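You operate a simulated robot arm through the tools that you are given. There is no shell and no other tool. Be economical: measure what you need, move in short steps, check, and stop when the job is done.

You run a simulated two-armed robot. Do the job below in one go: nothing can be reset, and whatever is moved stays where it is left.

## Task
Pick up the blue nut driver from the top of the sorting bench with one hand, pass it to the other hand and put it in the good bin.

Only the result counts: the job must be done as asked and must still hold three seconds after the hand-in. Knocking over, shifting, dropping, spilling or breaking anything else fails it.

## Robot
Two 7-joint arms with two-finger parallel grippers on one trunk, on a base that drives. Base frame: it is fixed to the floor where the robot stands at the start and does not move with it; the origin is under the middle of the robot, x ahead of it, y to its left, z up; the surface under the hand at the start is at about z = 880. Readings come in mm, degrees, newtons and seconds.
The left shoulder is at the start at [50, 158, 1183], the right one opposite. With the tool pointing down near the work surface each hand reaches from about 220 to 660 mm from the robot's upright axis, wherever it stands, measured 20 degrees to its own side. Places, roughly: good bin (13x17 cm) [-1700, 3560, 880]. Payload 3.91 kg a hand.
The TCP of each hand is the grasp point between the finger pads, 30 mm short of the fingertips. In the tool frame z runs along the fingers and y along their closing line. The gripper opens to 110 mm. The fingers are 20 mm wide and 10 mm thick; the gripper's body (48 by 112 mm) begins 55 mm behind the TCP.
Orientation is that of the tool frame in the base frame, as [roll, pitch, yaw] about the fixed x, y, z axes, in that order (R = Rz(yaw) Ry(pitch) Rx(roll)). With the fingers straight down and closing along the base's y, the tool's x points along the base's -x, its y along +y and its z along -z.

## Interface
- The arms move only by the tool apply_moves. It takes "left_plan", "right_plan" or both (then of equal length, played together; a hand with none holds still); each is one flat list of numbers, 7 for each row, row after row: the turn, a rotation vector about the base's x, y, z in degrees, then the shift along the base's x, y, z in mm, then the closure, from 0 (fully open) to 1 (shut). In form: [ax, ay, az, dx, dy, dz, fingers, ax, ay, az, dx, dy, dz, fingers, ...]. A call has 1 to 8 rows; each row is the pose to reach, as a shift and turn from the pose commanded when the call began. A row lasts 0.2 s, in which the tool goes at most 50 mm and 8.6 degrees; a call with a longer step from one row to the next is refused whole, and so is a gripper value outside its range. Where a pose cannot be reached the arm comes as near as it can. A force on the tool above 40 N (or 10 N above the force at the start of the call, whichever is more), or a blocked arm, ends the call early, and 0.2 s more pass. Each finger travels about 153 mm/s and halts on what it meets, pressing with about 34 N; the grip force reading is that of the motor and also rises with nothing between the fingers. The clock runs only during rows and for 0.2 s after the last one: add rows that repeat a pose to give the fingers time. The reply holds the time, the measured pose of the TCP, the force on the tool along the base axes, the opening and the grip force, in the units named above and with some noise, with the torque about the TCP (base axes, N m) and any sound that the robot's microphone picked up, and new pictures: "pictures" is both (left out), scene, wrist or none (wrist: the cameras of the hands that moved).
- Cameras (640 x 400 px; columns grow to the right, rows downward): "scene" is now at [128.1, 16.2, 1331.2]; the picture's right is [0.15, -0.99, 0.00], its down [-0.48, -0.07, -0.87] and it looks along [0.86, 0.13, -0.49] (base axes); focal length 248 px, centre (320, 200). "left" rides on the left gripper at [72, -17, -103] in its tool frame; the picture's right is [0.23, 0.97, 0.00], its down [-0.76, 0.18, -0.62] and it looks along [-0.61, 0.14, 0.78] (tool axes); focal length 222 px, centre (320, 200). "right" rides on the right gripper at [72, 17, -103] in its tool frame; the picture's right is [-0.23, 0.97, 0.00], its down [-0.76, -0.18, -0.62] and it looks along [-0.61, -0.14, 0.78] (tool axes); focal length 222 px, centre (320, 200). There is no depth. A picture from a camera that has moved, and an enlarged one, comes with that camera's place and axes in the base frame and with its lens.
- raise_lower(by): slides the trunk up (or, below 0, down) by that many mm; the arms and the scene camera ride with it, the base frame stays. It gives what a move gives, with no picture.
- base_move(legs): drives the robot by 1 to 6 legs, each [ahead, turn to the left] in mm and degrees, along the robot's own axes; the way and the turn of a leg run together, so that a leg with both is an arc; at most 1500 mm and 180 degrees a leg. The arms and the cameras ride along, it lands a little off, and it stops where it bumps. It gives what a move gives, and a new picture of the scene camera.
- pan_tilt(pan, tilt): turns the head with the scene camera to pan (to the left, within 80 degrees either way) and tilt (down, from -29 to 69), counted from straight ahead of the robot. It gives what a move gives, and a new picture of the scene camera.
- close_up(camera, box): a new picture of the part [left, top, right, bottom] of that camera's present view, enlarged. No time passes.
- finish_job(): hands the job in; it is judged then, once.

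Work in short steps. Places have to be worked out from the pictures, the camera data and where the tool is seen: move nearer, look again, correct. Check each grasp and each placing, and mend what went wrong. You have 120 turns and 260 pictures in all, those below and enlarged ones among them. Open the grippers and draw the arms clear of the work before you hand the job in, unless the task says otherwise; then end with one line.

The tools are called after "Request:" as a command line: name --argument value ..., lists and objects as JSON in quotes. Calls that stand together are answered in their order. apply_moves: Moves the arms, as the interface text tells. Its arguments: {"type":"object","properties":{"left_plan":{"type":"array","items":{"type":"number"}},"right_plan":{"type":"array","items":{"type":"number"}},"pictures":{"type":"string","enum":["both","scene","wrist","none"]}},"required":[]} The other tools are called the same way: raise_lower (by) slides the trunk up or down; base_move (legs) drives the base; pan_tilt (pan, tilt) turns the head that bears the scene camera; close_up (camera, box) takes an enlarged picture of a part of a camera's view; finish_job () hands the job in.

At the start:

```text
t: 0.0
left_tool_pos: [428.2, 288.2, 1133.5]
left_orientation: [180.0, -0.1, 180.0]
left_contact_force: [0.2, -0.5, 0.8]
left_ft_torque: [0.02, 0.05, 0.03]
left_grip_width: 109.9
left_gripper_force: 0.0
right_tool_pos: [386.2, -116.2, 1116.6]
right_orientation: [180.0, 0.1, -180.0]
right_contact_force: [-0.5, -0.9, -0.3]
right_ft_torque: [-0.02, -0.02, 0.01]
right_grip_width: 109.9
right_gripper_force: 0.1
trunk travel left (down, up): [-425.0, 57.0]
robot x, y, heading: [5.1, -2.7, -0.1]
head pan, tilt: [8.5, 29.2]
```

scene: 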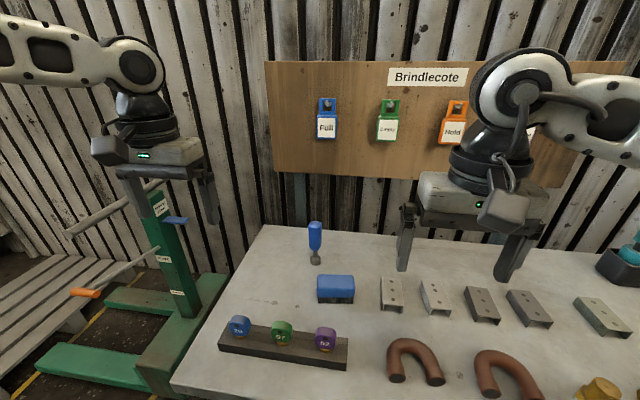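
right: 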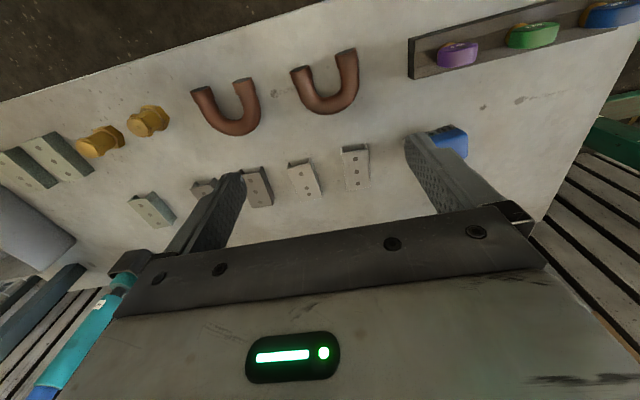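
left: 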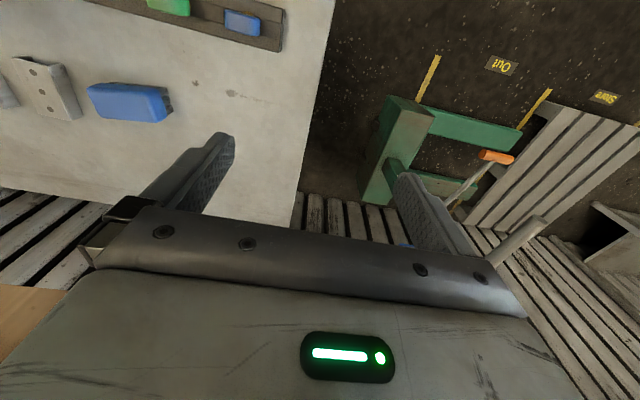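

I see a blue-handled tool near (315,240) and a blue block at (336,289). I'll enlarge to identify the nut driver.

Request:
close_up --camera "scene" --box '[260, 200, 420, 300]'

Request:
close_up --camera "scene" --box '[480, 200, 640, 400]'

```text
4.00 times, centred on (340, 250) of scene
camera zoom: at [128.1, 16.2, 1331.2], right [0.15, -0.99, 0.0], down [-0.48, -0.07, -0.87], along [0.86, 0.13, -0.49], focal length 992 px, centre (240, 0)
```

zoom: 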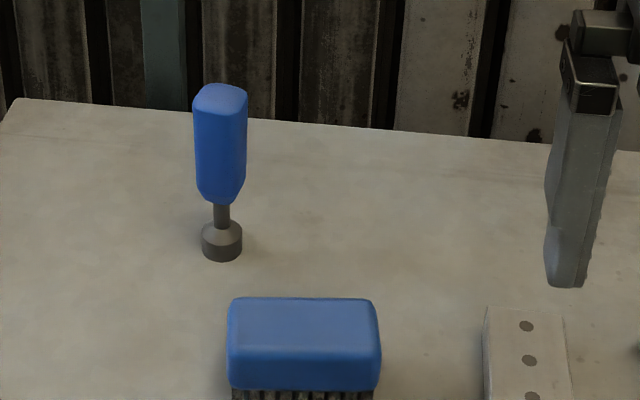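

```text
2.00 times, centred on (560, 300) of scene
camera zoom: at [128.1, 16.2, 1331.2], right [0.15, -0.99, 0.0], down [-0.48, -0.07, -0.87], along [0.86, 0.13, -0.49], focal length 496 px, centre (-160, 0)
```

zoom: 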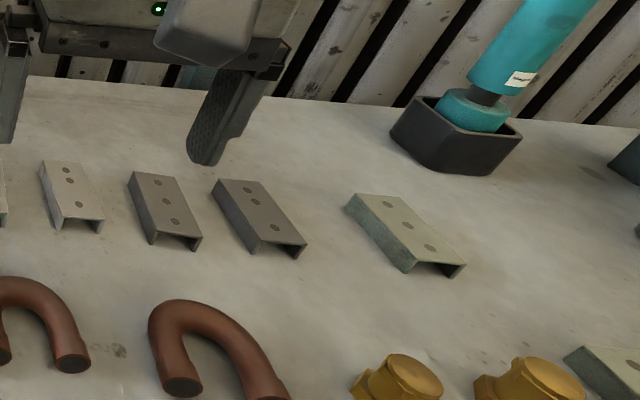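

The nut driver stands upright on its socket at about [598, 99], with the handle spanning z≈914–1001. My plan is a low sideways grip with the left hand, then the right hand takes the handle's top from above and places it in the bin. First I yaw the left hand so its camera ends up on top when the fingers point to -y.

Request:
apply_moves --left_plan '[0, 0, 8, 0, 0, 0, 0.2, 0, 0, 16, 0, 0, 0, 0.2, 0, 0, 24, 0, 0, 0, 0.2, 0, 0, 32, 0, 0, 0, 0.2, 0, 0, 40, 0, 0, 0, 0.2, 0, 0, 48, 0, 0, 0, 0.2, 0, 0, 56, 0, 0, 0, 0.2, 0, 0, 64, 0, 0, 0, 0.2]' --pictures "none"

```text
t: 1.8
left_tool_pos: [427.8, 288.8, 1132.9]
left_orientation: [-179.9, 0.0, -115.8]
left_contact_force: [-0.6, 0.3, -0.1]
left_ft_torque: [-0.02, 0.01, -0.02]
left_grip_width: 88.1
left_gripper_force: 0.0
right_tool_pos: [386.5, -117.7, 1117.5]
right_orientation: [-180.0, 0.1, -180.0]
right_contact_force: [1.0, -0.5, 1.1]
right_ft_torque: [0.01, 0.0, -0.02]
right_grip_width: 110.0
right_gripper_force: 0.0
trunk travel left (down, up): [-425.0, 57.0]
robot x, y, heading: [2.9, 2.1, -0.1]
head pan, tilt: [8.5, 29.2]
```

The yaw worked. I finish the yaw and move ahead a little.

Request:
apply_moves --left_plan '[0, 0, 6.5, 25, 5, 0, 0.2, 0, 0, 13, 50, 10, 0, 0.2, 0, 0, 19.5, 75, 15, 0, 0.2, 0, 0, 26, 100, 20, 0, 0.2]' --pictures "none"

Request:
apply_moves --left_plan '[-8, 0, 0, 0, 5, 0, 0.2, -16, 0, 0, 0, 5, 0, 0.2, -24, 0, 0, 0, 5, 0, 0.2, -32, 0, 0, 0, 5, 0, 0.2, -40, 0, 0, 0, 5, 0, 0.2, -48, 0, 0, 0, 5, 0, 0.2, -56, 0, 0, 0, 5, 0, 0.2, -64, 0, 0, 0, 5, 0, 0.2]'

```text
t: 2.8
left_tool_pos: [530.2, 309.7, 1134.0]
left_orientation: [179.9, -0.1, -89.9]
left_contact_force: [0.1, -0.8, -0.7]
left_ft_torque: [0.03, -0.01, 0.01]
left_grip_width: 88.1
left_gripper_force: 0.1
right_tool_pos: [386.6, -116.9, 1117.5]
right_orientation: [180.0, 0.0, 180.0]
right_contact_force: [0.8, -0.9, -0.1]
right_ft_torque: [0.04, -0.01, 0.04]
right_grip_width: 110.0
right_gripper_force: 0.1
trunk travel left (down, up): [-425.0, 57.0]
robot x, y, heading: [1.1, 1.5, 0.2]
head pan, tilt: [8.5, 29.2]
```

```text
t: 4.6
left_tool_pos: [480.6, 307.5, 1155.6]
left_orientation: [-179.6, -63.1, -90.0]
left_contact_force: [0.2, 0.3, -0.2]
left_ft_torque: [0.01, -0.01, 0.01]
left_grip_width: 88.2
left_gripper_force: 0.0
left hand out of reach, approached as far as the arm can: row 7, 8
right_tool_pos: [385.3, -116.4, 1117.3]
right_orientation: [179.9, 0.0, -179.9]
right_contact_force: [-0.2, -0.4, 0.1]
right_ft_torque: [-0.01, 0.03, 0.01]
right_grip_width: 110.2
right_gripper_force: 0.1
trunk travel left (down, up): [-425.0, 57.0]
robot x, y, heading: [-0.4, -2.1, 0.1]
head pan, tilt: [8.5, 29.2]
camera scene: at [127.4, 16.5, 1331.3], right [0.15, -0.99, 0.0], down [-0.48, -0.07, -0.87], along [0.86, 0.13, -0.49], focal length 248 px, centre (320, 200)
camera left: at [497.6, 366.1, 1268.0], right [-0.97, -0.11, 0.2], down [-0.18, 0.9, -0.4], along [-0.14, -0.43, -0.89], focal length 222 px, centre (320, 200)
```

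scene: 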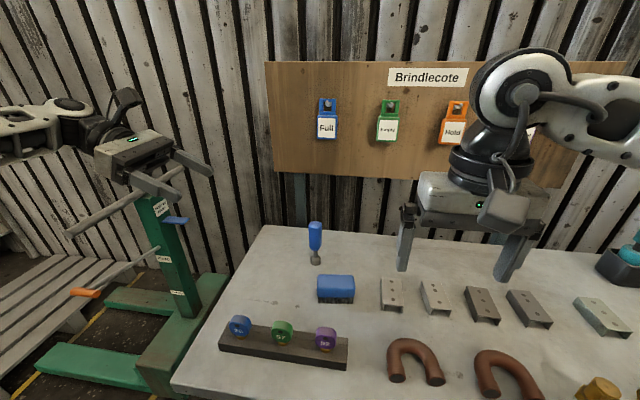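
left: 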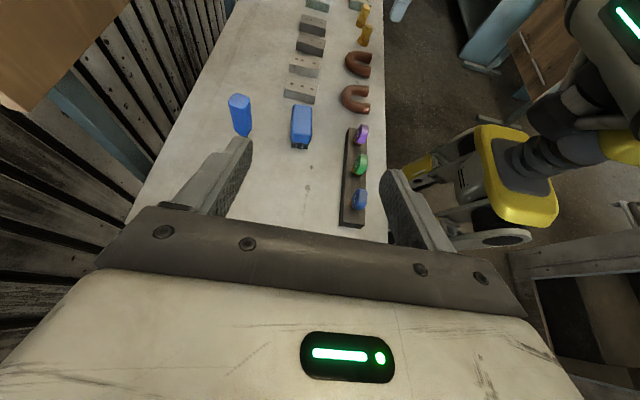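

The arm runs out of reach pointing straight to -y. Swinging the approach 30° more toward forward-right brings the wrist closer, so I yaw further and move in while staying high.

Request:
apply_moves --left_plan '[0, 0, 7.5, 0, -25, 0, 0.2, 0, 0, 15, 0, -50, 0, 0.2, 0, 0, 22.5, 0, -75, 0, 0.2, 0, 0, 30, 0, -90, 0, 0.2]'

```text
t: 5.6
left_tool_pos: [481.8, 217.4, 1155.3]
left_orientation: [179.9, -64.0, -59.8]
left_contact_force: [0.2, -0.5, -1.3]
left_ft_torque: [-0.02, 0.01, -0.01]
left_grip_width: 88.0
left_gripper_force: 0.0
right_tool_pos: [386.6, -117.3, 1118.2]
right_orientation: [180.0, 0.1, 179.9]
right_contact_force: [-0.3, 0.5, 0.2]
right_ft_torque: [-0.02, 0.01, -0.02]
right_grip_width: 110.1
right_gripper_force: 0.0
trunk travel left (down, up): [-425.0, 57.0]
robot x, y, heading: [-2.0, 0.0, -0.1]
head pan, tilt: [8.5, 29.2]
camera scene: at [128.0, 15.9, 1331.2], right [0.15, -0.99, 0.0], down [-0.48, -0.07, -0.87], along [0.86, 0.13, -0.49], focal length 248 px, centre (320, 200)
camera left: at [466.4, 277.6, 1266.3], right [-0.79, -0.57, 0.21], down [-0.6, 0.68, -0.41], along [0.1, -0.45, -0.89], focal length 222 px, centre (320, 200)
```

scene: 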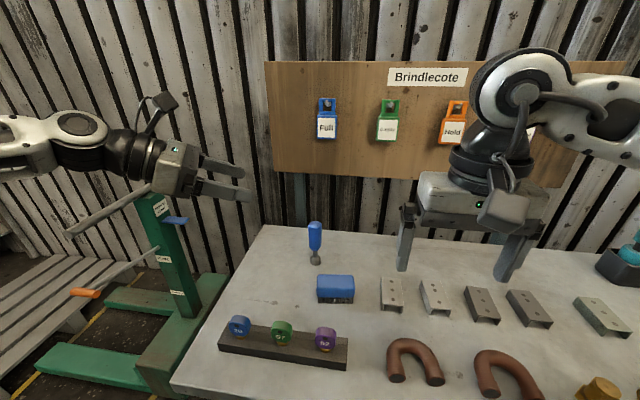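
left: 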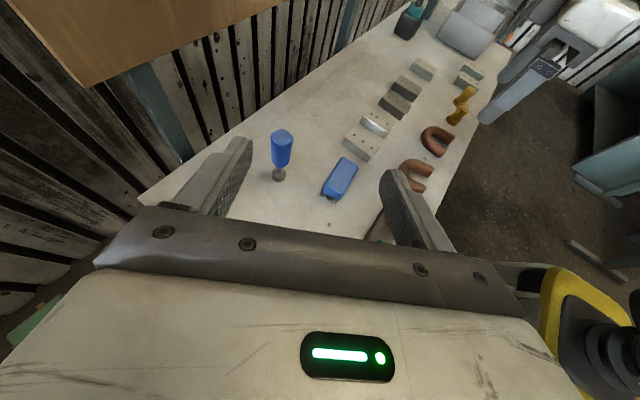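

The left camera confirms the driver at about [601, 98], with its top near z≈1003. I go down to a pre-grasp point about 120 mm back along the approach.

Request:
apply_moves --left_plan '[0, 0, 0, 10, -3, -37, 0.2, 0, 0, 0, 20, -6, -74, 0.2, 0, 0, 0, 30, -9, -111, 0.2, 0, 0, 0, 40, -12, -148, 0.2, 0, 0, 0, 50, -15, -185, 0.2, 0, 0, 0, 58, -15, -220, 0.2]'

```text
t: 7.0
left_tool_pos: [483.6, 209.6, 1034.2]
left_orientation: [-179.9, -63.7, -60.0]
left_contact_force: [-1.0, -0.6, 0.1]
left_ft_torque: [0.01, 0.0, 0.0]
left_grip_width: 88.0
left_gripper_force: 0.0
left hand out of reach, approached as far as the arm can: row 3, 4, 5, 6
right_tool_pos: [385.9, -117.2, 1117.7]
right_orientation: [-180.0, 0.1, -180.0]
right_contact_force: [0.9, 0.4, 0.5]
right_ft_torque: [-0.02, 0.01, 0.01]
right_grip_width: 110.0
right_gripper_force: 0.1
trunk travel left (down, up): [-425.0, 57.0]
robot x, y, heading: [-0.1, 3.8, -0.4]
head pan, tilt: [8.5, 29.2]
camera scene: at [128.4, 16.0, 1331.1], right [0.15, -0.99, 0.0], down [-0.48, -0.07, -0.87], along [0.86, 0.13, -0.49], focal length 248 px, centre (320, 200)
camera left: at [468.3, 269.6, 1144.1], right [-0.79, -0.58, 0.2], down [-0.6, 0.69, -0.41], along [0.09, -0.44, -0.89], focal length 222 px, centre (320, 200)
```

scene: 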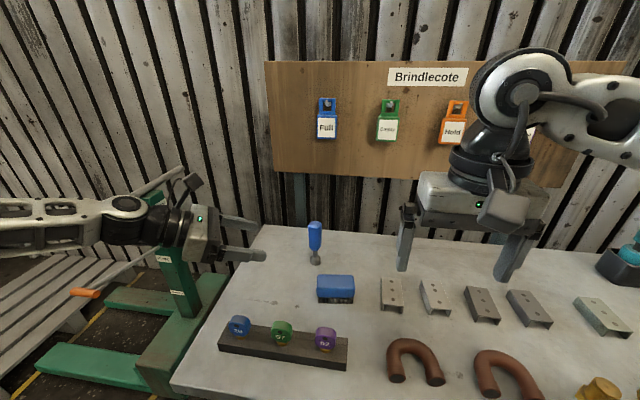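
left: 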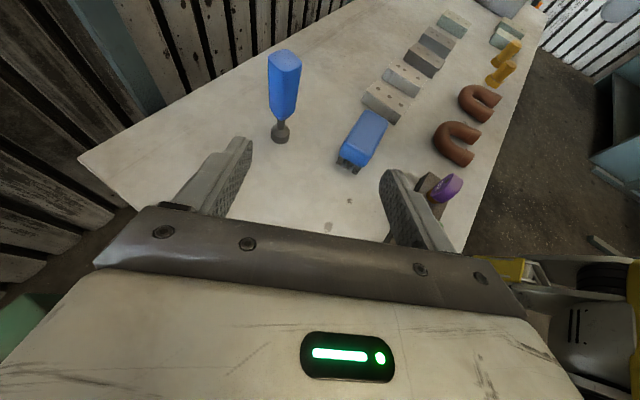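

The arm can't get lower with the trunk this high. The hand has clear space below it, so I lower the trunk 100 mm.

Request:
raise_lower --by -100

Request:
apply_moves --left_plan '[0, 0, 0, 15, 0, 0, 0.2, 0, 0, 0, 30, 0, 0, 0.2]'

```text
t: 8.3
left_tool_pos: [484.0, 208.5, 932.7]
left_orientation: [-179.8, -63.6, -60.0]
left_contact_force: [0.6, 0.7, -0.5]
left_ft_torque: [0.03, -0.03, 0.02]
left_grip_width: 88.0
left_gripper_force: 0.1
right_tool_pos: [387.0, -117.5, 1017.9]
right_orientation: [180.0, 0.1, 180.0]
right_contact_force: [-0.3, -0.1, -0.1]
right_ft_torque: [-0.01, 0.02, 0.02]
right_grip_width: 110.1
right_gripper_force: 0.0
trunk travel left (down, up): [-325.0, 157.0]
robot x, y, heading: [1.2, 1.7, 0.1]
head pan, tilt: [8.5, 29.2]
```

```text
t: 8.9
left_tool_pos: [502.7, 210.5, 946.5]
left_orientation: [-179.9, -63.5, -59.9]
left_contact_force: [-0.3, -0.6, 0.3]
left_ft_torque: [0.02, 0.01, -0.02]
left_grip_width: 88.2
left_gripper_force: 0.1
left hand out of reach, approached as far as the arm can: row 1, 2
right_tool_pos: [386.5, -115.5, 1017.1]
right_orientation: [-179.9, 0.0, 179.9]
right_contact_force: [0.3, 0.2, 0.4]
right_ft_torque: [0.0, -0.01, 0.0]
right_grip_width: 110.2
right_gripper_force: 0.0
trunk travel left (down, up): [-325.0, 157.0]
robot x, y, heading: [2.0, 0.1, -0.3]
head pan, tilt: [8.5, 29.2]
camera scene: at [128.2, 16.1, 1231.2], right [0.15, -0.99, 0.0], down [-0.48, -0.07, -0.87], along [0.86, 0.13, -0.49], focal length 248 px, centre (320, 200)
camera left: at [487.6, 269.8, 1057.8], right [-0.79, -0.58, 0.2], down [-0.6, 0.69, -0.4], along [0.09, -0.44, -0.89], focal length 222 px, centre (320, 200)
```

scene: 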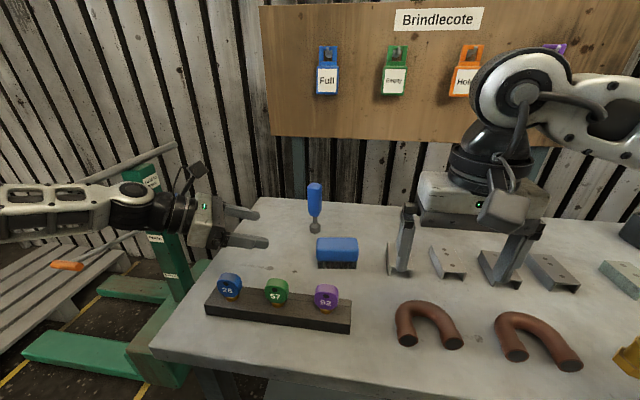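
left: 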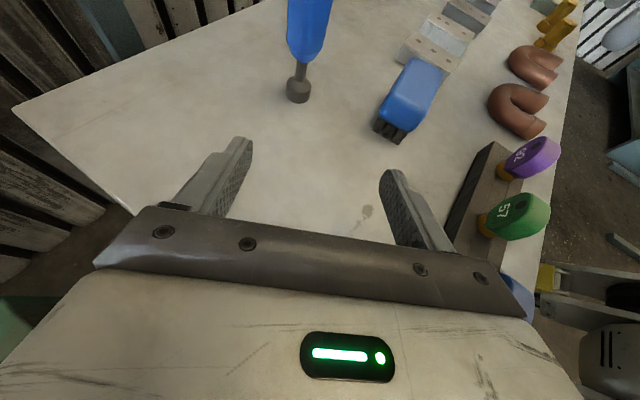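

It still reports out of reach well short of full stretch, so a joint limit is likely. I test motion along -y, which is where I need to go.

Request:
apply_moves --left_plan '[0, 0, 0, 0, -20, 0, 0.2, 0, 0, 0, 0, -40, 0, 0.2]' --pictures "none"

Request:
apply_moves --left_plan '[0, 0, 0, 20, -10, 0, 0.2, 0, 0, 0, 40, -20, 0, 0.2]' --pictures "none"

```text
t: 9.5
left_tool_pos: [501.9, 168.4, 949.0]
left_orientation: [-179.8, -63.5, -59.9]
left_contact_force: [0.5, -0.6, -0.3]
left_ft_torque: [-0.01, 0.02, -0.05]
left_grip_width: 88.0
left_gripper_force: 0.0
right_tool_pos: [386.1, -116.1, 1017.7]
right_orientation: [179.9, 0.0, -180.0]
right_contact_force: [-0.3, 0.2, -0.3]
right_ft_torque: [0.0, -0.01, -0.02]
right_grip_width: 109.8
right_gripper_force: 0.0
trunk travel left (down, up): [-325.0, 157.0]
robot x, y, heading: [2.7, 1.7, -0.0]
head pan, tilt: [8.5, 29.2]
```

```text
t: 10.1
left_tool_pos: [528.9, 148.9, 968.0]
left_orientation: [-179.9, -63.4, -59.8]
left_contact_force: [0.1, 0.3, 0.4]
left_ft_torque: [-0.01, 0.03, 0.0]
left_grip_width: 88.1
left_gripper_force: 0.1
left hand out of reach, approached as far as the arm can: row 1, 2
right_tool_pos: [385.9, -117.7, 1016.9]
right_orientation: [-179.9, -0.1, 180.0]
right_contact_force: [0.0, 0.2, -0.6]
right_ft_torque: [0.03, -0.01, -0.01]
right_grip_width: 110.0
right_gripper_force: 0.1
trunk travel left (down, up): [-325.0, 157.0]
robot x, y, heading: [1.3, 2.0, 0.1]
head pan, tilt: [8.5, 29.2]
```

The limit lets x grow only as z rises, so more trunk lowering should help. I raise both hands first to keep clear of the table, then lower the trunk 90 mm.

Request:
apply_moves --left_plan '[0, 0, 0, 0, 0, 30, 0.2, 0, 0, 0, 0, 60, 0.2, 0, 0, 0, 0, 60, 0.2]' --right_plan '[0, 0, 0, 0, -10, 40, 0, 0, 0, 0, -20, 80, 0, 0, 0, 0, -30, 110, 0]' --pictures "none"

Request:
raise_lower --by -90

Request:
apply_moves --left_plan '[0, 0, 0, 5, 0, 0, 0.2]'

```text
refused: plan must hold 7 numbers for each row
```

```text
t: 11.1
left_tool_pos: [531.1, 150.3, 901.7]
left_orientation: [-179.1, -64.8, -60.1]
left_contact_force: [-4.8, 4.6, 8.9]
left_ft_torque: [-0.28, 0.41, -0.48]
left_grip_width: 88.9
left_gripper_force: 0.7
right_tool_pos: [385.6, -114.7, 939.5]
right_orientation: [-179.9, -0.1, 180.0]
right_contact_force: [-0.3, 0.8, 0.6]
right_ft_torque: [-0.03, 0.01, -0.01]
right_grip_width: 110.0
right_gripper_force: 0.1
trunk travel left (down, up): [-246.0, 236.0]
robot x, y, heading: [-0.3, 0.8, 0.0]
head pan, tilt: [8.5, 29.2]
stopped: the force on the tool passed its limit at 49 N (the readings are from after the stop); the commanded pose is now the measured one
```

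```text
t: 11.5
left_tool_pos: [533.0, 150.9, 902.6]
left_orientation: [-179.0, -64.7, -60.3]
left_contact_force: [-10.8, 8.8, 13.2]
left_ft_torque: [-0.41, 0.61, -0.73]
left_grip_width: 90.1
left_gripper_force: 2.1
right_tool_pos: [384.3, -116.7, 939.9]
right_orientation: [180.0, 0.0, -180.0]
right_contact_force: [0.3, 0.2, 0.5]
right_ft_torque: [0.01, 0.01, 0.03]
right_grip_width: 109.9
right_gripper_force: 0.0
trunk travel left (down, up): [-246.0, 236.0]
robot x, y, heading: [-4.1, 0.3, 0.1]
head pan, tilt: [8.5, 29.2]
camera scene: at [126.4, 16.9, 1152.7], right [0.15, -0.99, 0.0], down [-0.48, -0.07, -0.87], along [0.86, 0.13, -0.49], focal length 248 px, centre (320, 200)
camera left: at [516.2, 212.5, 1012.3], right [-0.79, -0.58, 0.2], down [-0.6, 0.68, -0.42], along [0.11, -0.45, -0.89], focal length 222 px, centre (320, 200)
```

scene: 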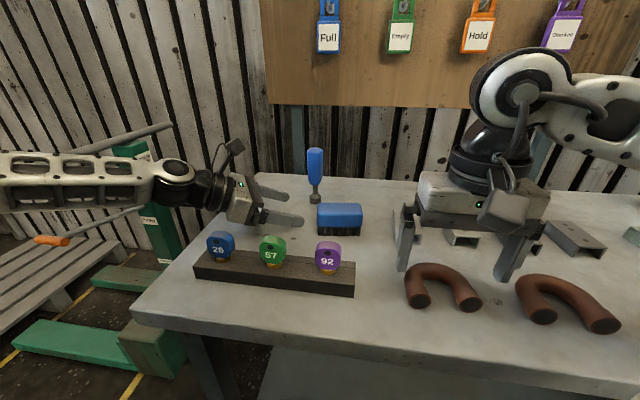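
left: 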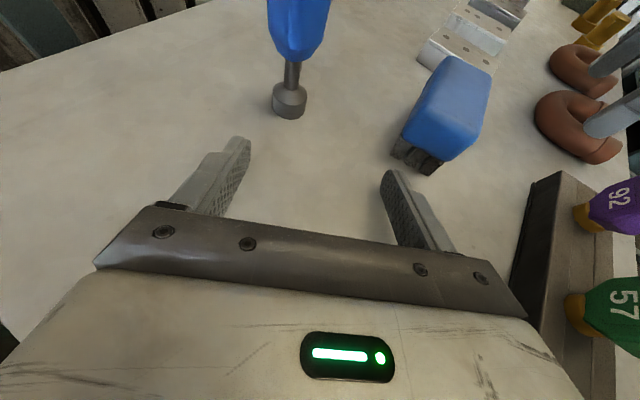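

My mistake: the raise was refused because my right rows were a number short, but I'd queued the trunk move with it, so it lowered with the hands still low and the left fingertips pressed the table (49 N). Nothing else looks disturbed. I lift both hands off now and will send dependent moves one at a time.

Request:
apply_moves --left_plan '[0, 0, 0, 0, 0, 20, 0.2, 0, 0, 0, 0, 32, 0.2, 0, 0, 0, 0, 32, 0.2]' --right_plan '[0, 0, 0, 0, -10, 40, 0, 0, 0, 0, 0, -20, 80, 0, 0, 0, 0, 0, -30, 110, 0]'

```text
refused: plan must hold 7 numbers for each row
```

I miscounted the right rows again, so I resend with seven numbers in each.

Request:
apply_moves --left_plan '[0, 0, 0, 0, 0, 20, 0.2, 0, 0, 0, 0, 0, 32, 0.2, 0, 0, 0, 0, 0, 32, 0.2]' --right_plan '[0, 0, 0, 0, -10, 40, 0, 0, 0, 0, 0, -20, 80, 0, 0, 0, 0, 0, -30, 110, 0]'

```text
t: 12.3
left_tool_pos: [533.9, 151.2, 932.4]
left_orientation: [-179.2, -64.5, -60.1]
left_contact_force: [-0.2, -0.1, 0.7]
left_ft_torque: [-0.02, 0.01, -0.01]
left_grip_width: 88.0
left_gripper_force: 0.0
right_tool_pos: [386.9, -147.8, 1047.7]
right_orientation: [180.0, -0.1, -180.0]
right_contact_force: [0.0, -1.1, -0.7]
right_ft_torque: [0.03, -0.01, 0.0]
right_grip_width: 110.1
right_gripper_force: 0.1
trunk travel left (down, up): [-246.0, 236.0]
robot x, y, heading: [2.6, 1.0, 0.3]
head pan, tilt: [8.5, 29.2]
camera scene: at [127.9, 16.5, 1152.4], right [0.15, -0.99, 0.0], down [-0.48, -0.07, -0.87], along [0.86, 0.13, -0.49], focal length 248 px, centre (320, 200)
camera right: at [314.7, -131.1, 1150.9], right [0.23, 0.97, 0.0], down [0.76, -0.18, 0.62], along [0.61, -0.14, -0.78], focal length 222 px, centre (320, 200)
camera left: at [517.4, 212.4, 1041.9], right [-0.79, -0.58, 0.2], down [-0.6, 0.68, -0.42], along [0.11, -0.45, -0.89], focal length 222 px, centre (320, 200)
```

scene: 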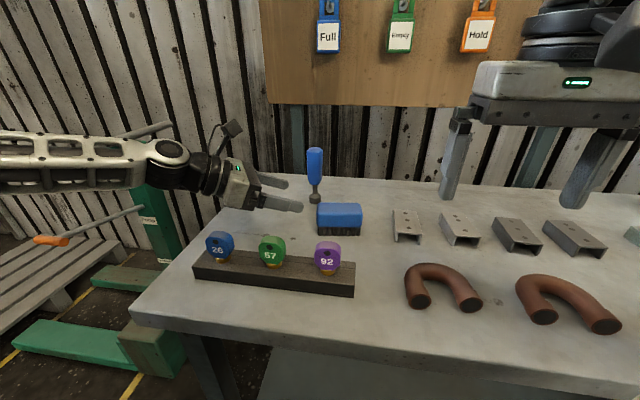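
right: 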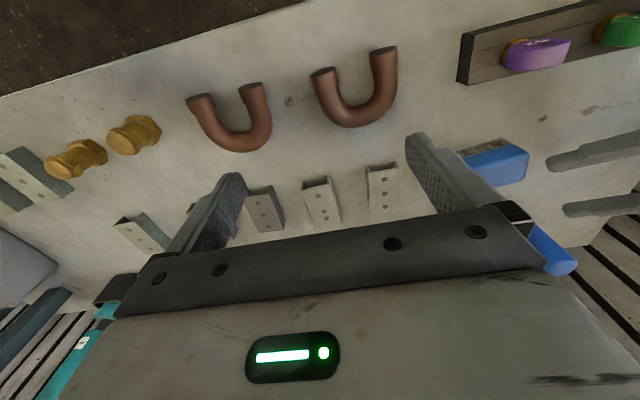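
left: 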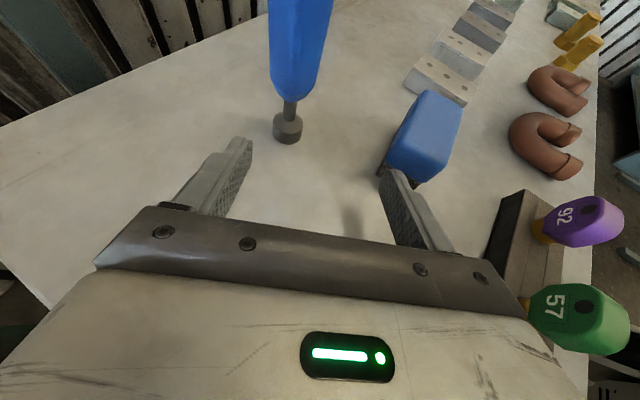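

Everything is still in place and the driver reads [599, 98]. I narrow the opening to about 55 mm, because the brush is near the right finger, and shift sideways to line up.

Request:
apply_moves --left_plan '[0, 0, 0, 8, 5, 3, 0.5, 0, 0, 0, 17, 10, 5, 0.5, 0, 0, 0, 25, 15, 5, 0.5]' --pictures "wrist"

```text
t: 13.1
left_tool_pos: [560.6, 165.0, 937.2]
left_orientation: [-179.1, -64.6, -60.1]
left_contact_force: [0.0, -0.3, 0.5]
left_ft_torque: [-0.01, -0.03, 0.01]
left_grip_width: 55.1
left_gripper_force: 0.2
right_tool_pos: [387.3, -147.6, 1047.1]
right_orientation: [-179.9, 0.0, -179.9]
right_contact_force: [0.0, -0.4, -0.1]
right_ft_torque: [-0.02, -0.01, -0.01]
right_grip_width: 110.0
right_gripper_force: 0.0
trunk travel left (down, up): [-246.0, 236.0]
robot x, y, heading: [0.6, -3.2, 0.2]
head pan, tilt: [8.5, 29.2]
camera left: at [543.4, 226.9, 1046.3], right [-0.79, -0.58, 0.2], down [-0.6, 0.68, -0.42], along [0.11, -0.45, -0.89], focal length 222 px, centre (320, 200)
```

left: 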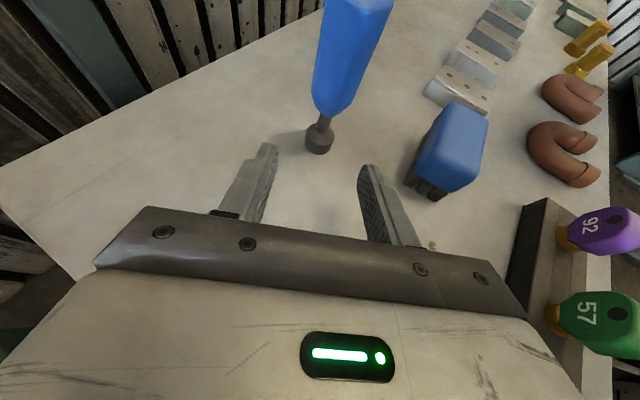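

The hand is aligned: the driver at [600, 98] is 77 mm straight ahead. I advance along the approach and hold.

Request:
apply_moves --left_plan '[0, 0, 0, 10, -17, 0, 0.5, 0, 0, 0, 20, -34, 0, 0.5, 0, 0, 0, 30, -51, 0, 0.5, 0, 0, 0, 39, -67, 0, 0.5]'

```text
t: 14.1
left_tool_pos: [589.9, 97.8, 945.5]
left_orientation: [-179.1, -64.2, -60.1]
left_contact_force: [-0.4, 0.3, 0.5]
left_ft_torque: [0.03, -0.03, 0.02]
left_grip_width: 55.3
left_gripper_force: 0.6
left hand out of reach, approached as far as the arm can: row 3, 4
right_tool_pos: [386.8, -146.8, 1047.5]
right_orientation: [-180.0, 0.0, 180.0]
right_contact_force: [-0.8, -0.4, -0.6]
right_ft_torque: [0.0, -0.01, 0.02]
right_grip_width: 110.1
right_gripper_force: 0.0
trunk travel left (down, up): [-246.0, 236.0]
robot x, y, heading: [0.8, -2.1, 0.4]
head pan, tilt: [8.5, 29.2]
camera scene: at [128.1, 16.4, 1152.5], right [0.15, -0.99, 0.0], down [-0.48, -0.07, -0.87], along [0.86, 0.13, -0.49], focal length 248 px, centre (320, 200)
camera left: at [573.4, 159.0, 1055.6], right [-0.79, -0.58, 0.2], down [-0.61, 0.68, -0.42], along [0.11, -0.45, -0.89], focal length 222 px, centre (320, 200)
```

scene: 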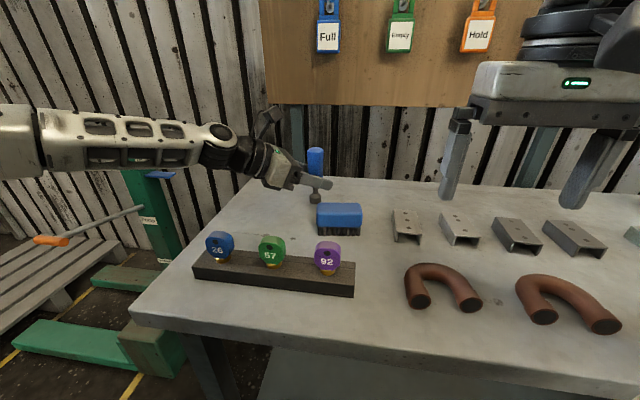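
left: 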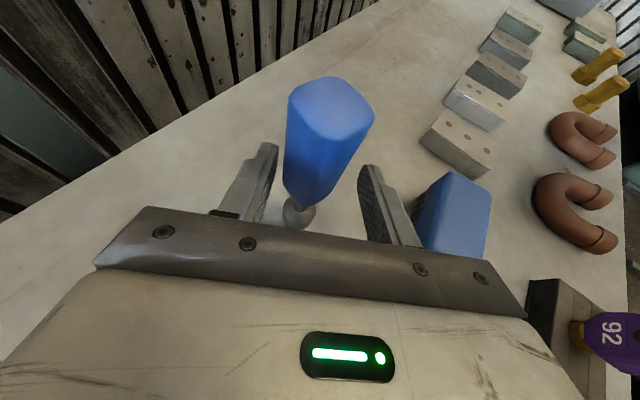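

The driver is between the fingers, but the hand stopped 10 mm short in x and 8 mm high. I lower the trunk 15 mm, which also frees reach; the fingertips stay about 25 mm above the table.

Request:
raise_lower --by -15

```text
t: 14.8
left_tool_pos: [589.1, 99.2, 931.4]
left_orientation: [-179.0, -64.3, -60.1]
left_contact_force: [-1.1, 0.3, -0.4]
left_ft_torque: [0.02, 0.04, -0.01]
left_grip_width: 55.0
left_gripper_force: 0.0
right_tool_pos: [386.6, -148.0, 1032.8]
right_orientation: [180.0, 0.1, -180.0]
right_contact_force: [-0.1, -0.5, -0.6]
right_ft_torque: [-0.02, 0.04, -0.01]
right_grip_width: 110.1
right_gripper_force: 0.0
trunk travel left (down, up): [-231.0, 251.0]
robot x, y, heading: [2.1, -1.4, 0.2]
head pan, tilt: [8.5, 29.2]
```

Next I shift sideways to centre on the driver, still open.

Request:
apply_moves --left_plan '[0, 0, 0, 5, 0, 0, 0.5, 0, 0, 0, 10, 0, 0, 0.5]' --pictures "wrist"

```text
t: 15.4
left_tool_pos: [596.7, 98.3, 934.0]
left_orientation: [-178.8, -64.2, -60.1]
left_contact_force: [-0.7, 0.6, 0.5]
left_ft_torque: [-0.03, -0.01, -0.01]
left_grip_width: 55.1
left_gripper_force: 0.0
left hand out of reach, approached as far as the arm can: row 2
right_tool_pos: [386.6, -146.4, 1032.1]
right_orientation: [-180.0, 0.0, 179.9]
right_contact_force: [-0.1, -0.3, 0.3]
right_ft_torque: [-0.03, -0.02, 0.01]
right_grip_width: 110.1
right_gripper_force: 0.0
trunk travel left (down, up): [-231.0, 251.0]
robot x, y, heading: [2.7, -4.3, 0.1]
head pan, tilt: [8.5, 29.2]
camera left: at [579.4, 159.0, 1044.9], right [-0.79, -0.59, 0.2], down [-0.61, 0.68, -0.41], along [0.11, -0.45, -0.89], focal length 222 px, centre (320, 200)
```

left: 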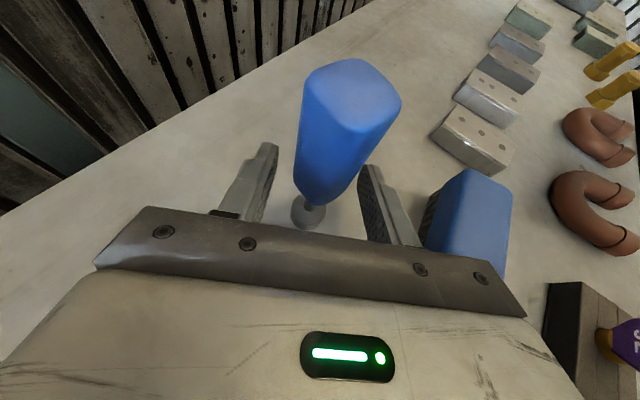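

The driver is centred between the fingers. I close and check the grip.

Request:
apply_moves --left_plan '[0, 0, 0, 0, 0, 0, 0.7, 0, 0, 0, 0, 0, 0, 1, 0, 0, 0, 0, 0, 0, 1]'

```text
t: 16.2
left_tool_pos: [596.8, 99.3, 934.3]
left_orientation: [-178.9, -64.1, -60.1]
left_contact_force: [0.0, 0.3, 0.6]
left_ft_torque: [-0.02, 0.03, -0.03]
left_grip_width: 41.2
left_gripper_force: 34.4
right_tool_pos: [387.8, -147.5, 1032.8]
right_orientation: [180.0, 0.0, 180.0]
right_contact_force: [-0.7, -0.2, 0.9]
right_ft_torque: [-0.01, -0.02, 0.01]
right_grip_width: 110.0
right_gripper_force: 0.1
trunk travel left (down, up): [-231.0, 251.0]
robot x, y, heading: [-2.1, 3.2, -0.1]
head pan, tilt: [8.5, 29.2]
camera scene: at [128.0, 16.5, 1137.5], right [0.15, -0.99, 0.0], down [-0.48, -0.07, -0.87], along [0.86, 0.13, -0.49], focal length 248 px, centre (320, 200)
camera left: at [579.3, 158.9, 1045.0], right [-0.79, -0.59, 0.2], down [-0.61, 0.68, -0.41], along [0.11, -0.45, -0.89], focal length 222 px, centre (320, 200)
```

scene: 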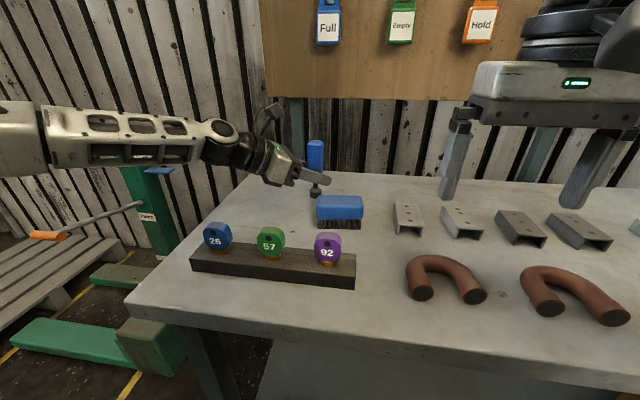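
left: 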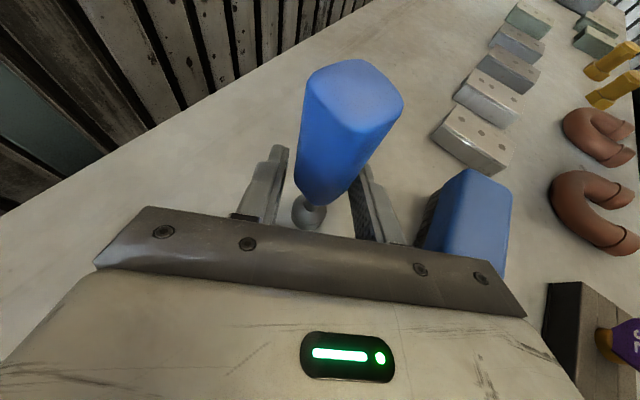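

The grip is firm at 41 mm, across the corners of the squarish handle. I lift straight up with the trunk.

Request:
raise_lower --by 200

Request:
close_up --camera "left" --box '[160, 0, 480, 200]'

Request:
pan_tilt --pan 8.5 --tilt 29

```text
t: 18.3
left_tool_pos: [596.6, 99.8, 1135.6]
left_orientation: [-179.0, -64.1, -60.1]
left_contact_force: [0.8, -0.1, -1.3]
left_ft_torque: [0.01, 0.02, 0.01]
left_grip_width: 41.7
left_gripper_force: 33.8
right_tool_pos: [387.2, -147.1, 1232.3]
right_orientation: [180.0, -0.1, 180.0]
right_contact_force: [-0.4, -0.9, 0.3]
right_ft_torque: [-0.01, 0.02, 0.0]
right_grip_width: 110.2
right_gripper_force: 0.0
trunk travel left (down, up): [-431.0, 51.0]
robot x, y, heading: [-2.0, 0.2, 0.3]
head pan, tilt: [8.5, 29.2]
```

```text
2.00 times, centred on (320, 100) of left
camera zoom: at [579.6, 159.0, 1244.6], right [-0.79, -0.59, 0.2], down [-0.61, 0.68, -0.41], along [0.11, -0.45, -0.89], focal length 444 px, centre (320, 400)
```

zoom: 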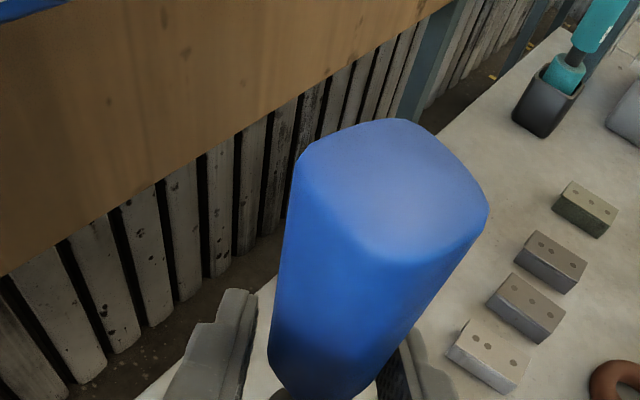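

```text
t: 18.9
left_tool_pos: [596.2, 97.8, 1134.2]
left_orientation: [-178.8, -64.0, -60.1]
left_contact_force: [0.1, 0.3, -1.3]
left_ft_torque: [0.02, -0.01, 0.02]
left_grip_width: 41.1
left_gripper_force: 34.1
right_tool_pos: [388.1, -147.7, 1232.0]
right_orientation: [179.9, 0.0, -180.0]
right_contact_force: [0.3, -0.2, 0.6]
right_ft_torque: [-0.02, -0.01, 0.02]
right_grip_width: 110.0
right_gripper_force: 0.2
trunk travel left (down, up): [-431.0, 51.0]
robot x, y, heading: [-0.8, -1.8, 0.2]
head pan, tilt: [8.5, 29.0]
camera scene: at [128.2, 16.5, 1337.8], right [0.15, -0.99, 0.0], down [-0.48, -0.07, -0.87], along [0.86, 0.13, -0.48], focal length 248 px, centre (320, 200)
```

scene: 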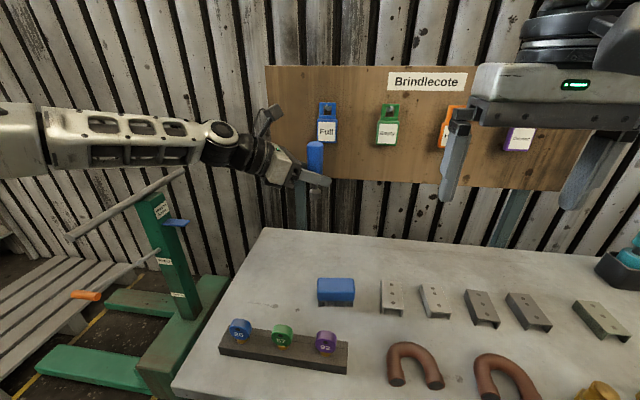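

The driver is held securely and lifted. Its handle is a square of about 31 mm per side, turned roughly -11° from the base axes. I bring the left hand to a handover spot near [470, 20, 1035] and yaw the right hand so it will close along x, with its camera facing outward.

Request:
apply_moves --left_plan '[0, 0, 0, -25, -16, -20, 1, 0, 0, 0, -50, -32, -40, 1, 0, 0, 0, -75, -48, -60, 1, 0, 0, 0, -100, -64, -80, 1, 0, 0, 0, -127, -79, -100, 1, 0, 0, 0, -127, -79, -100, 1, 0, 0, 0, -127, -79, -100, 1, 0, 0, 0, -127, -79, -100, 1]' --right_plan '[0, 0, 8, 0, 0, 0, 0.2, 0, 0, 16, 0, 0, 0, 0.2, 0, 0, 24, 0, 0, 0, 0.2, 0, 0, 32, 0, 0, 0, 0.2, 0, 0, 40, 0, 0, 0, 0.2, 0, 0, 48, 0, 0, 0, 0.2, 0, 0, 56, 0, 0, 0, 0.2, 0, 0, 64, 0, 0, 0, 0.2]'

```text
t: 20.7
left_tool_pos: [469.2, 18.6, 1033.5]
left_orientation: [-178.9, -64.1, -60.0]
left_contact_force: [-1.1, -0.6, -0.7]
left_ft_torque: [0.0, 0.03, 0.0]
left_grip_width: 41.4
left_gripper_force: 33.7
right_tool_pos: [380.3, -143.3, 1230.0]
right_orientation: [-179.9, 0.0, -116.0]
right_contact_force: [-0.3, -0.1, 0.2]
right_ft_torque: [-0.01, -0.04, 0.01]
right_grip_width: 87.9
right_gripper_force: 0.1
right hand out of reach, approached as far as the arm can: row 8
trunk travel left (down, up): [-431.0, 51.0]
robot x, y, heading: [-0.7, -0.9, 0.1]
head pan, tilt: [8.5, 29.0]
camera scene: at [128.1, 16.7, 1337.8], right [0.15, -0.99, 0.0], down [-0.48, -0.07, -0.87], along [0.86, 0.13, -0.48], focal length 248 px, centre (320, 200)
camera right: at [334.5, -200.6, 1332.7], right [-0.78, 0.63, 0.0], down [0.49, 0.61, 0.62], along [0.39, 0.48, -0.78], focal length 222 px, centre (320, 200)
camera left: at [452.2, 79.1, 1143.7], right [-0.79, -0.59, 0.2], down [-0.61, 0.68, -0.41], along [0.11, -0.45, -0.89], focal length 222 px, centre (320, 200)
```

scene: 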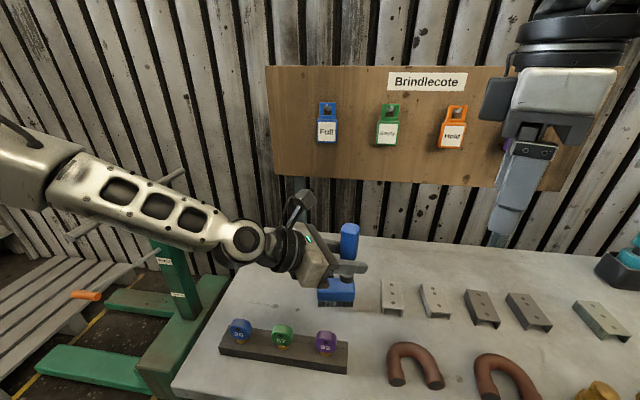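
right: 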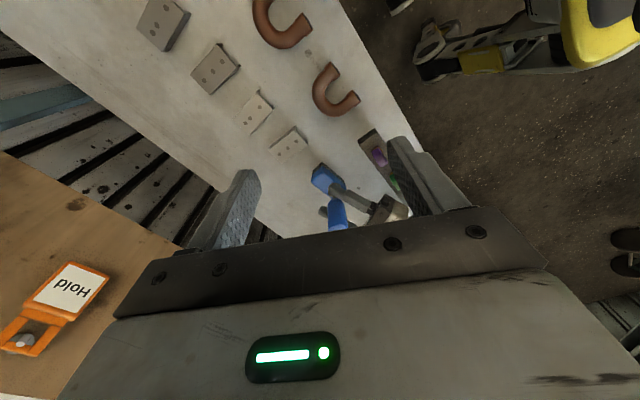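
left: 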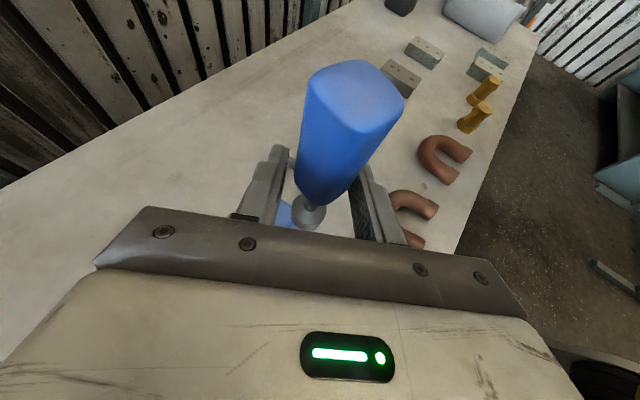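

The left hand with the driver is at [469, 19, 1033], so the handle's top is at about z≈1102. I move the right hand to a point 80 mm back along a 15° tilted approach, finishing its yaw on the way.

Request:
apply_moves --right_plan '[2.9, -1, 2.9, 17, 29, -12, 0.3, 5.7, -2, 5.8, 34, 58, -24, 0.3, 8.6, -3, 8.7, 52, 86, -36, 0.3, 11.5, -4, 11.6, 69, 115, -48, 0.3, 14.3, -4.9, 14.5, 86, 144, -60, 0.3, 14.3, -4.9, 14.5, 86, 144, -60, 0.3]'

```text
t: 22.1
left_tool_pos: [471.5, 21.7, 1033.0]
left_orientation: [-179.5, -64.2, -59.6]
left_contact_force: [0.1, 1.4, -1.7]
left_ft_torque: [-0.04, 0.03, -0.06]
left_grip_width: 41.5
left_gripper_force: 34.0
right_tool_pos: [407.1, -18.7, 1160.1]
right_orientation: [178.7, 12.7, -107.1]
right_contact_force: [0.8, 0.4, 0.6]
right_ft_torque: [-0.08, 0.07, -0.02]
right_grip_width: 76.7
right_gripper_force: 0.0
right hand out of reach, approached as far as the arm can: row 1, 2, 3, 4, 5, 6
trunk travel left (down, up): [-431.0, 51.0]
robot x, y, heading: [3.6, -1.3, 0.1]
head pan, tilt: [8.5, 29.0]
camera scene: at [130.3, 19.5, 1337.5], right [0.15, -0.99, 0.0], down [-0.48, -0.07, -0.87], along [0.86, 0.13, -0.49], focal length 248 px, centre (320, 200)
camera right: at [366.3, -103.5, 1245.2], right [-0.87, 0.49, 0.07], down [0.36, 0.52, 0.77], along [0.34, 0.69, -0.63], focal length 222 px, centre (320, 200)
```

scene: 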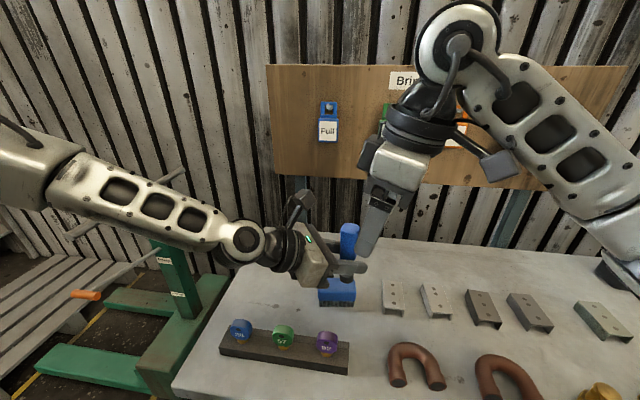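
right: 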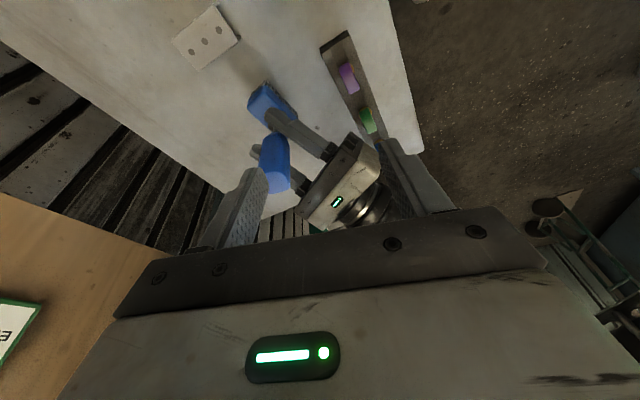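

Nothing made contact, but the right wrist is near its yaw limit. Turning the left hand with the driver -25° cuts the right yaw I need to about +53°, so I back the right hand off and turn both.

Request:
apply_moves --left_plan '[0, 0, 0, 0, 0, 0, 1, 0, 0, -6, -4, -5, 0, 1, 0, 0, -12, -8, -10, 0, 1, 0, 0, -19, -12, -15, 0, 1, 0, 0, -25, -15, -20, 0, 1]' --right_plan '[0, 0, -4, -5, -20, 8, 0.3, 0, 0, -8, -10, -40, 16, 0.3, 0, 0, -12, -15, -60, 24, 0.3, 0, 0, -16, -20, -80, 30, 0.3, 0, 0, -20, -20, -80, 30, 0.3]'

```text
t: 23.3
left_tool_pos: [387.7, -21.9, 1032.0]
left_orientation: [-174.3, -64.0, -85.0]
left_contact_force: [-0.2, 0.6, -0.3]
left_ft_torque: [-0.04, 0.03, -0.02]
left_grip_width: 41.3
left_gripper_force: 34.3
left hand out of reach, approached as far as the arm can: row 3, 4, 5
right_tool_pos: [384.8, -96.3, 1189.0]
right_orientation: [178.7, 12.9, -127.2]
right_contact_force: [0.7, 0.8, 0.1]
right_ft_torque: [0.01, 0.01, -0.01]
right_grip_width: 77.1
right_gripper_force: 0.1
trunk travel left (down, up): [-431.0, 51.0]
robot x, y, heading: [1.7, 2.0, 0.2]
head pan, tilt: [8.5, 29.0]
camera scene: at [128.4, 16.7, 1337.8], right [0.15, -0.99, 0.0], down [-0.48, -0.07, -0.87], along [0.86, 0.13, -0.49], focal length 248 px, centre (320, 200)
camera right: at [315.5, -163.0, 1273.5], right [-0.64, 0.76, 0.07], down [0.52, 0.37, 0.77], along [0.56, 0.54, -0.63], focal length 222 px, centre (320, 200)
camera left: at [389.4, 40.7, 1142.4], right [-0.95, -0.27, 0.16], down [-0.32, 0.85, -0.42], along [-0.02, -0.45, -0.89], focal length 222 px, centre (320, 200)
```

scene: 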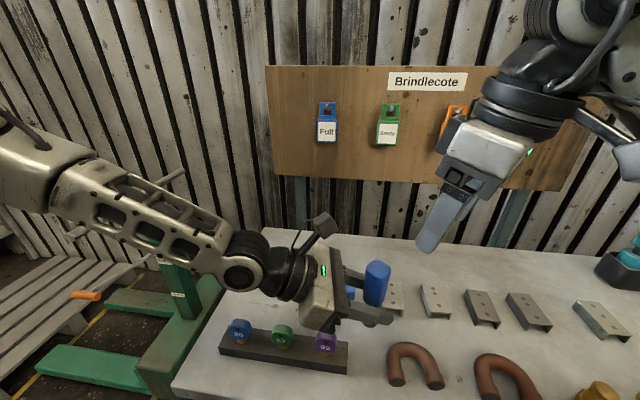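
right: 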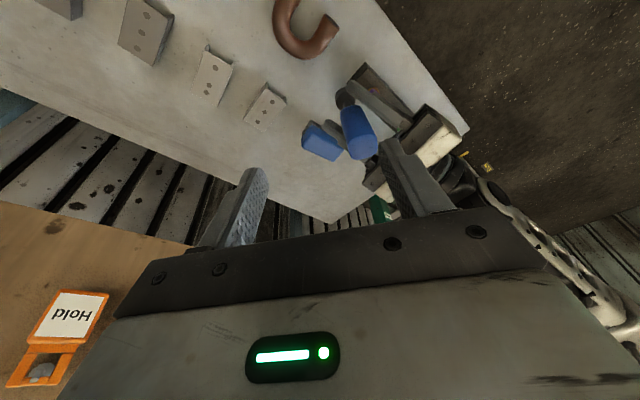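
left: 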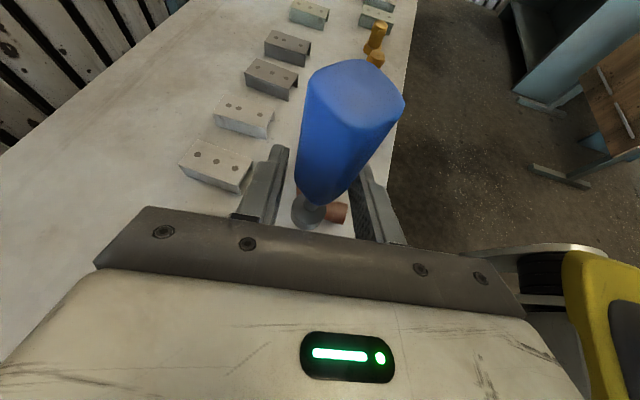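

The left hand now holds the driver at [388, -22, 1032] with d≈-79°, so the right hand needs yaw ≈-121.5. I move it to the pre-grasp above and behind the handle's top.

Request:
apply_moves --right_plan '[0, 0, 2, -4, 20, -6, 0.3, 0, 0, 4, -8, 40, -12, 0.3, 0, 0, 5.7, -11, 58, -19, 0.3, 0, 0, 5.7, -11, 58, -19, 0.3]'

```text
t: 24.3
left_tool_pos: [388.4, -21.5, 1030.5]
left_orientation: [-174.2, -64.1, -84.8]
left_contact_force: [-1.0, -0.5, -1.7]
left_ft_torque: [0.0, 0.01, 0.04]
left_grip_width: 41.1
left_gripper_force: 34.0
right_tool_pos: [371.9, -38.9, 1169.2]
right_orientation: [178.7, 12.7, -121.6]
right_contact_force: [-0.7, 0.7, 0.0]
right_ft_torque: [-0.03, -0.01, -0.03]
right_grip_width: 77.2
right_gripper_force: 0.1
trunk travel left (down, up): [-431.0, 51.0]
robot x, y, heading: [0.3, 0.6, 0.0]
head pan, tilt: [8.5, 29.0]
camera scene: at [128.2, 16.3, 1337.8], right [0.15, -0.99, 0.0], down [-0.48, -0.07, -0.87], along [0.86, 0.13, -0.48], focal length 248 px, centre (320, 200)
camera right: at [311.2, -112.0, 1254.6], right [-0.72, 0.69, 0.07], down [0.48, 0.42, 0.77], along [0.51, 0.59, -0.63], focal length 222 px, centre (320, 200)
```

scene: 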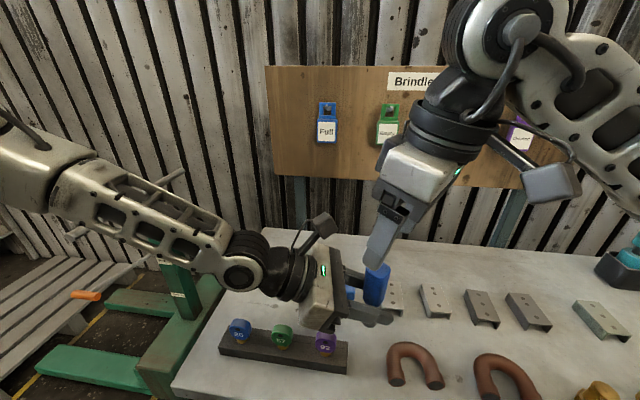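
right: 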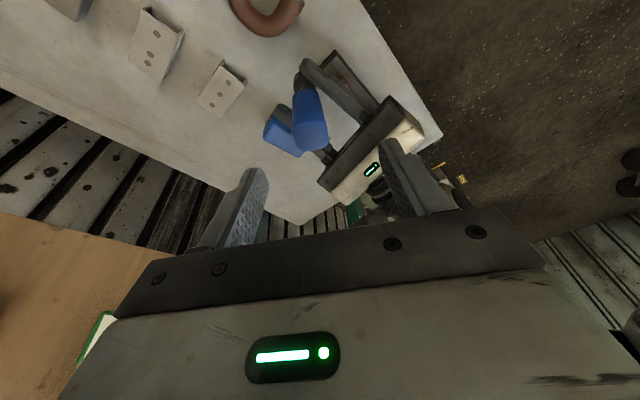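

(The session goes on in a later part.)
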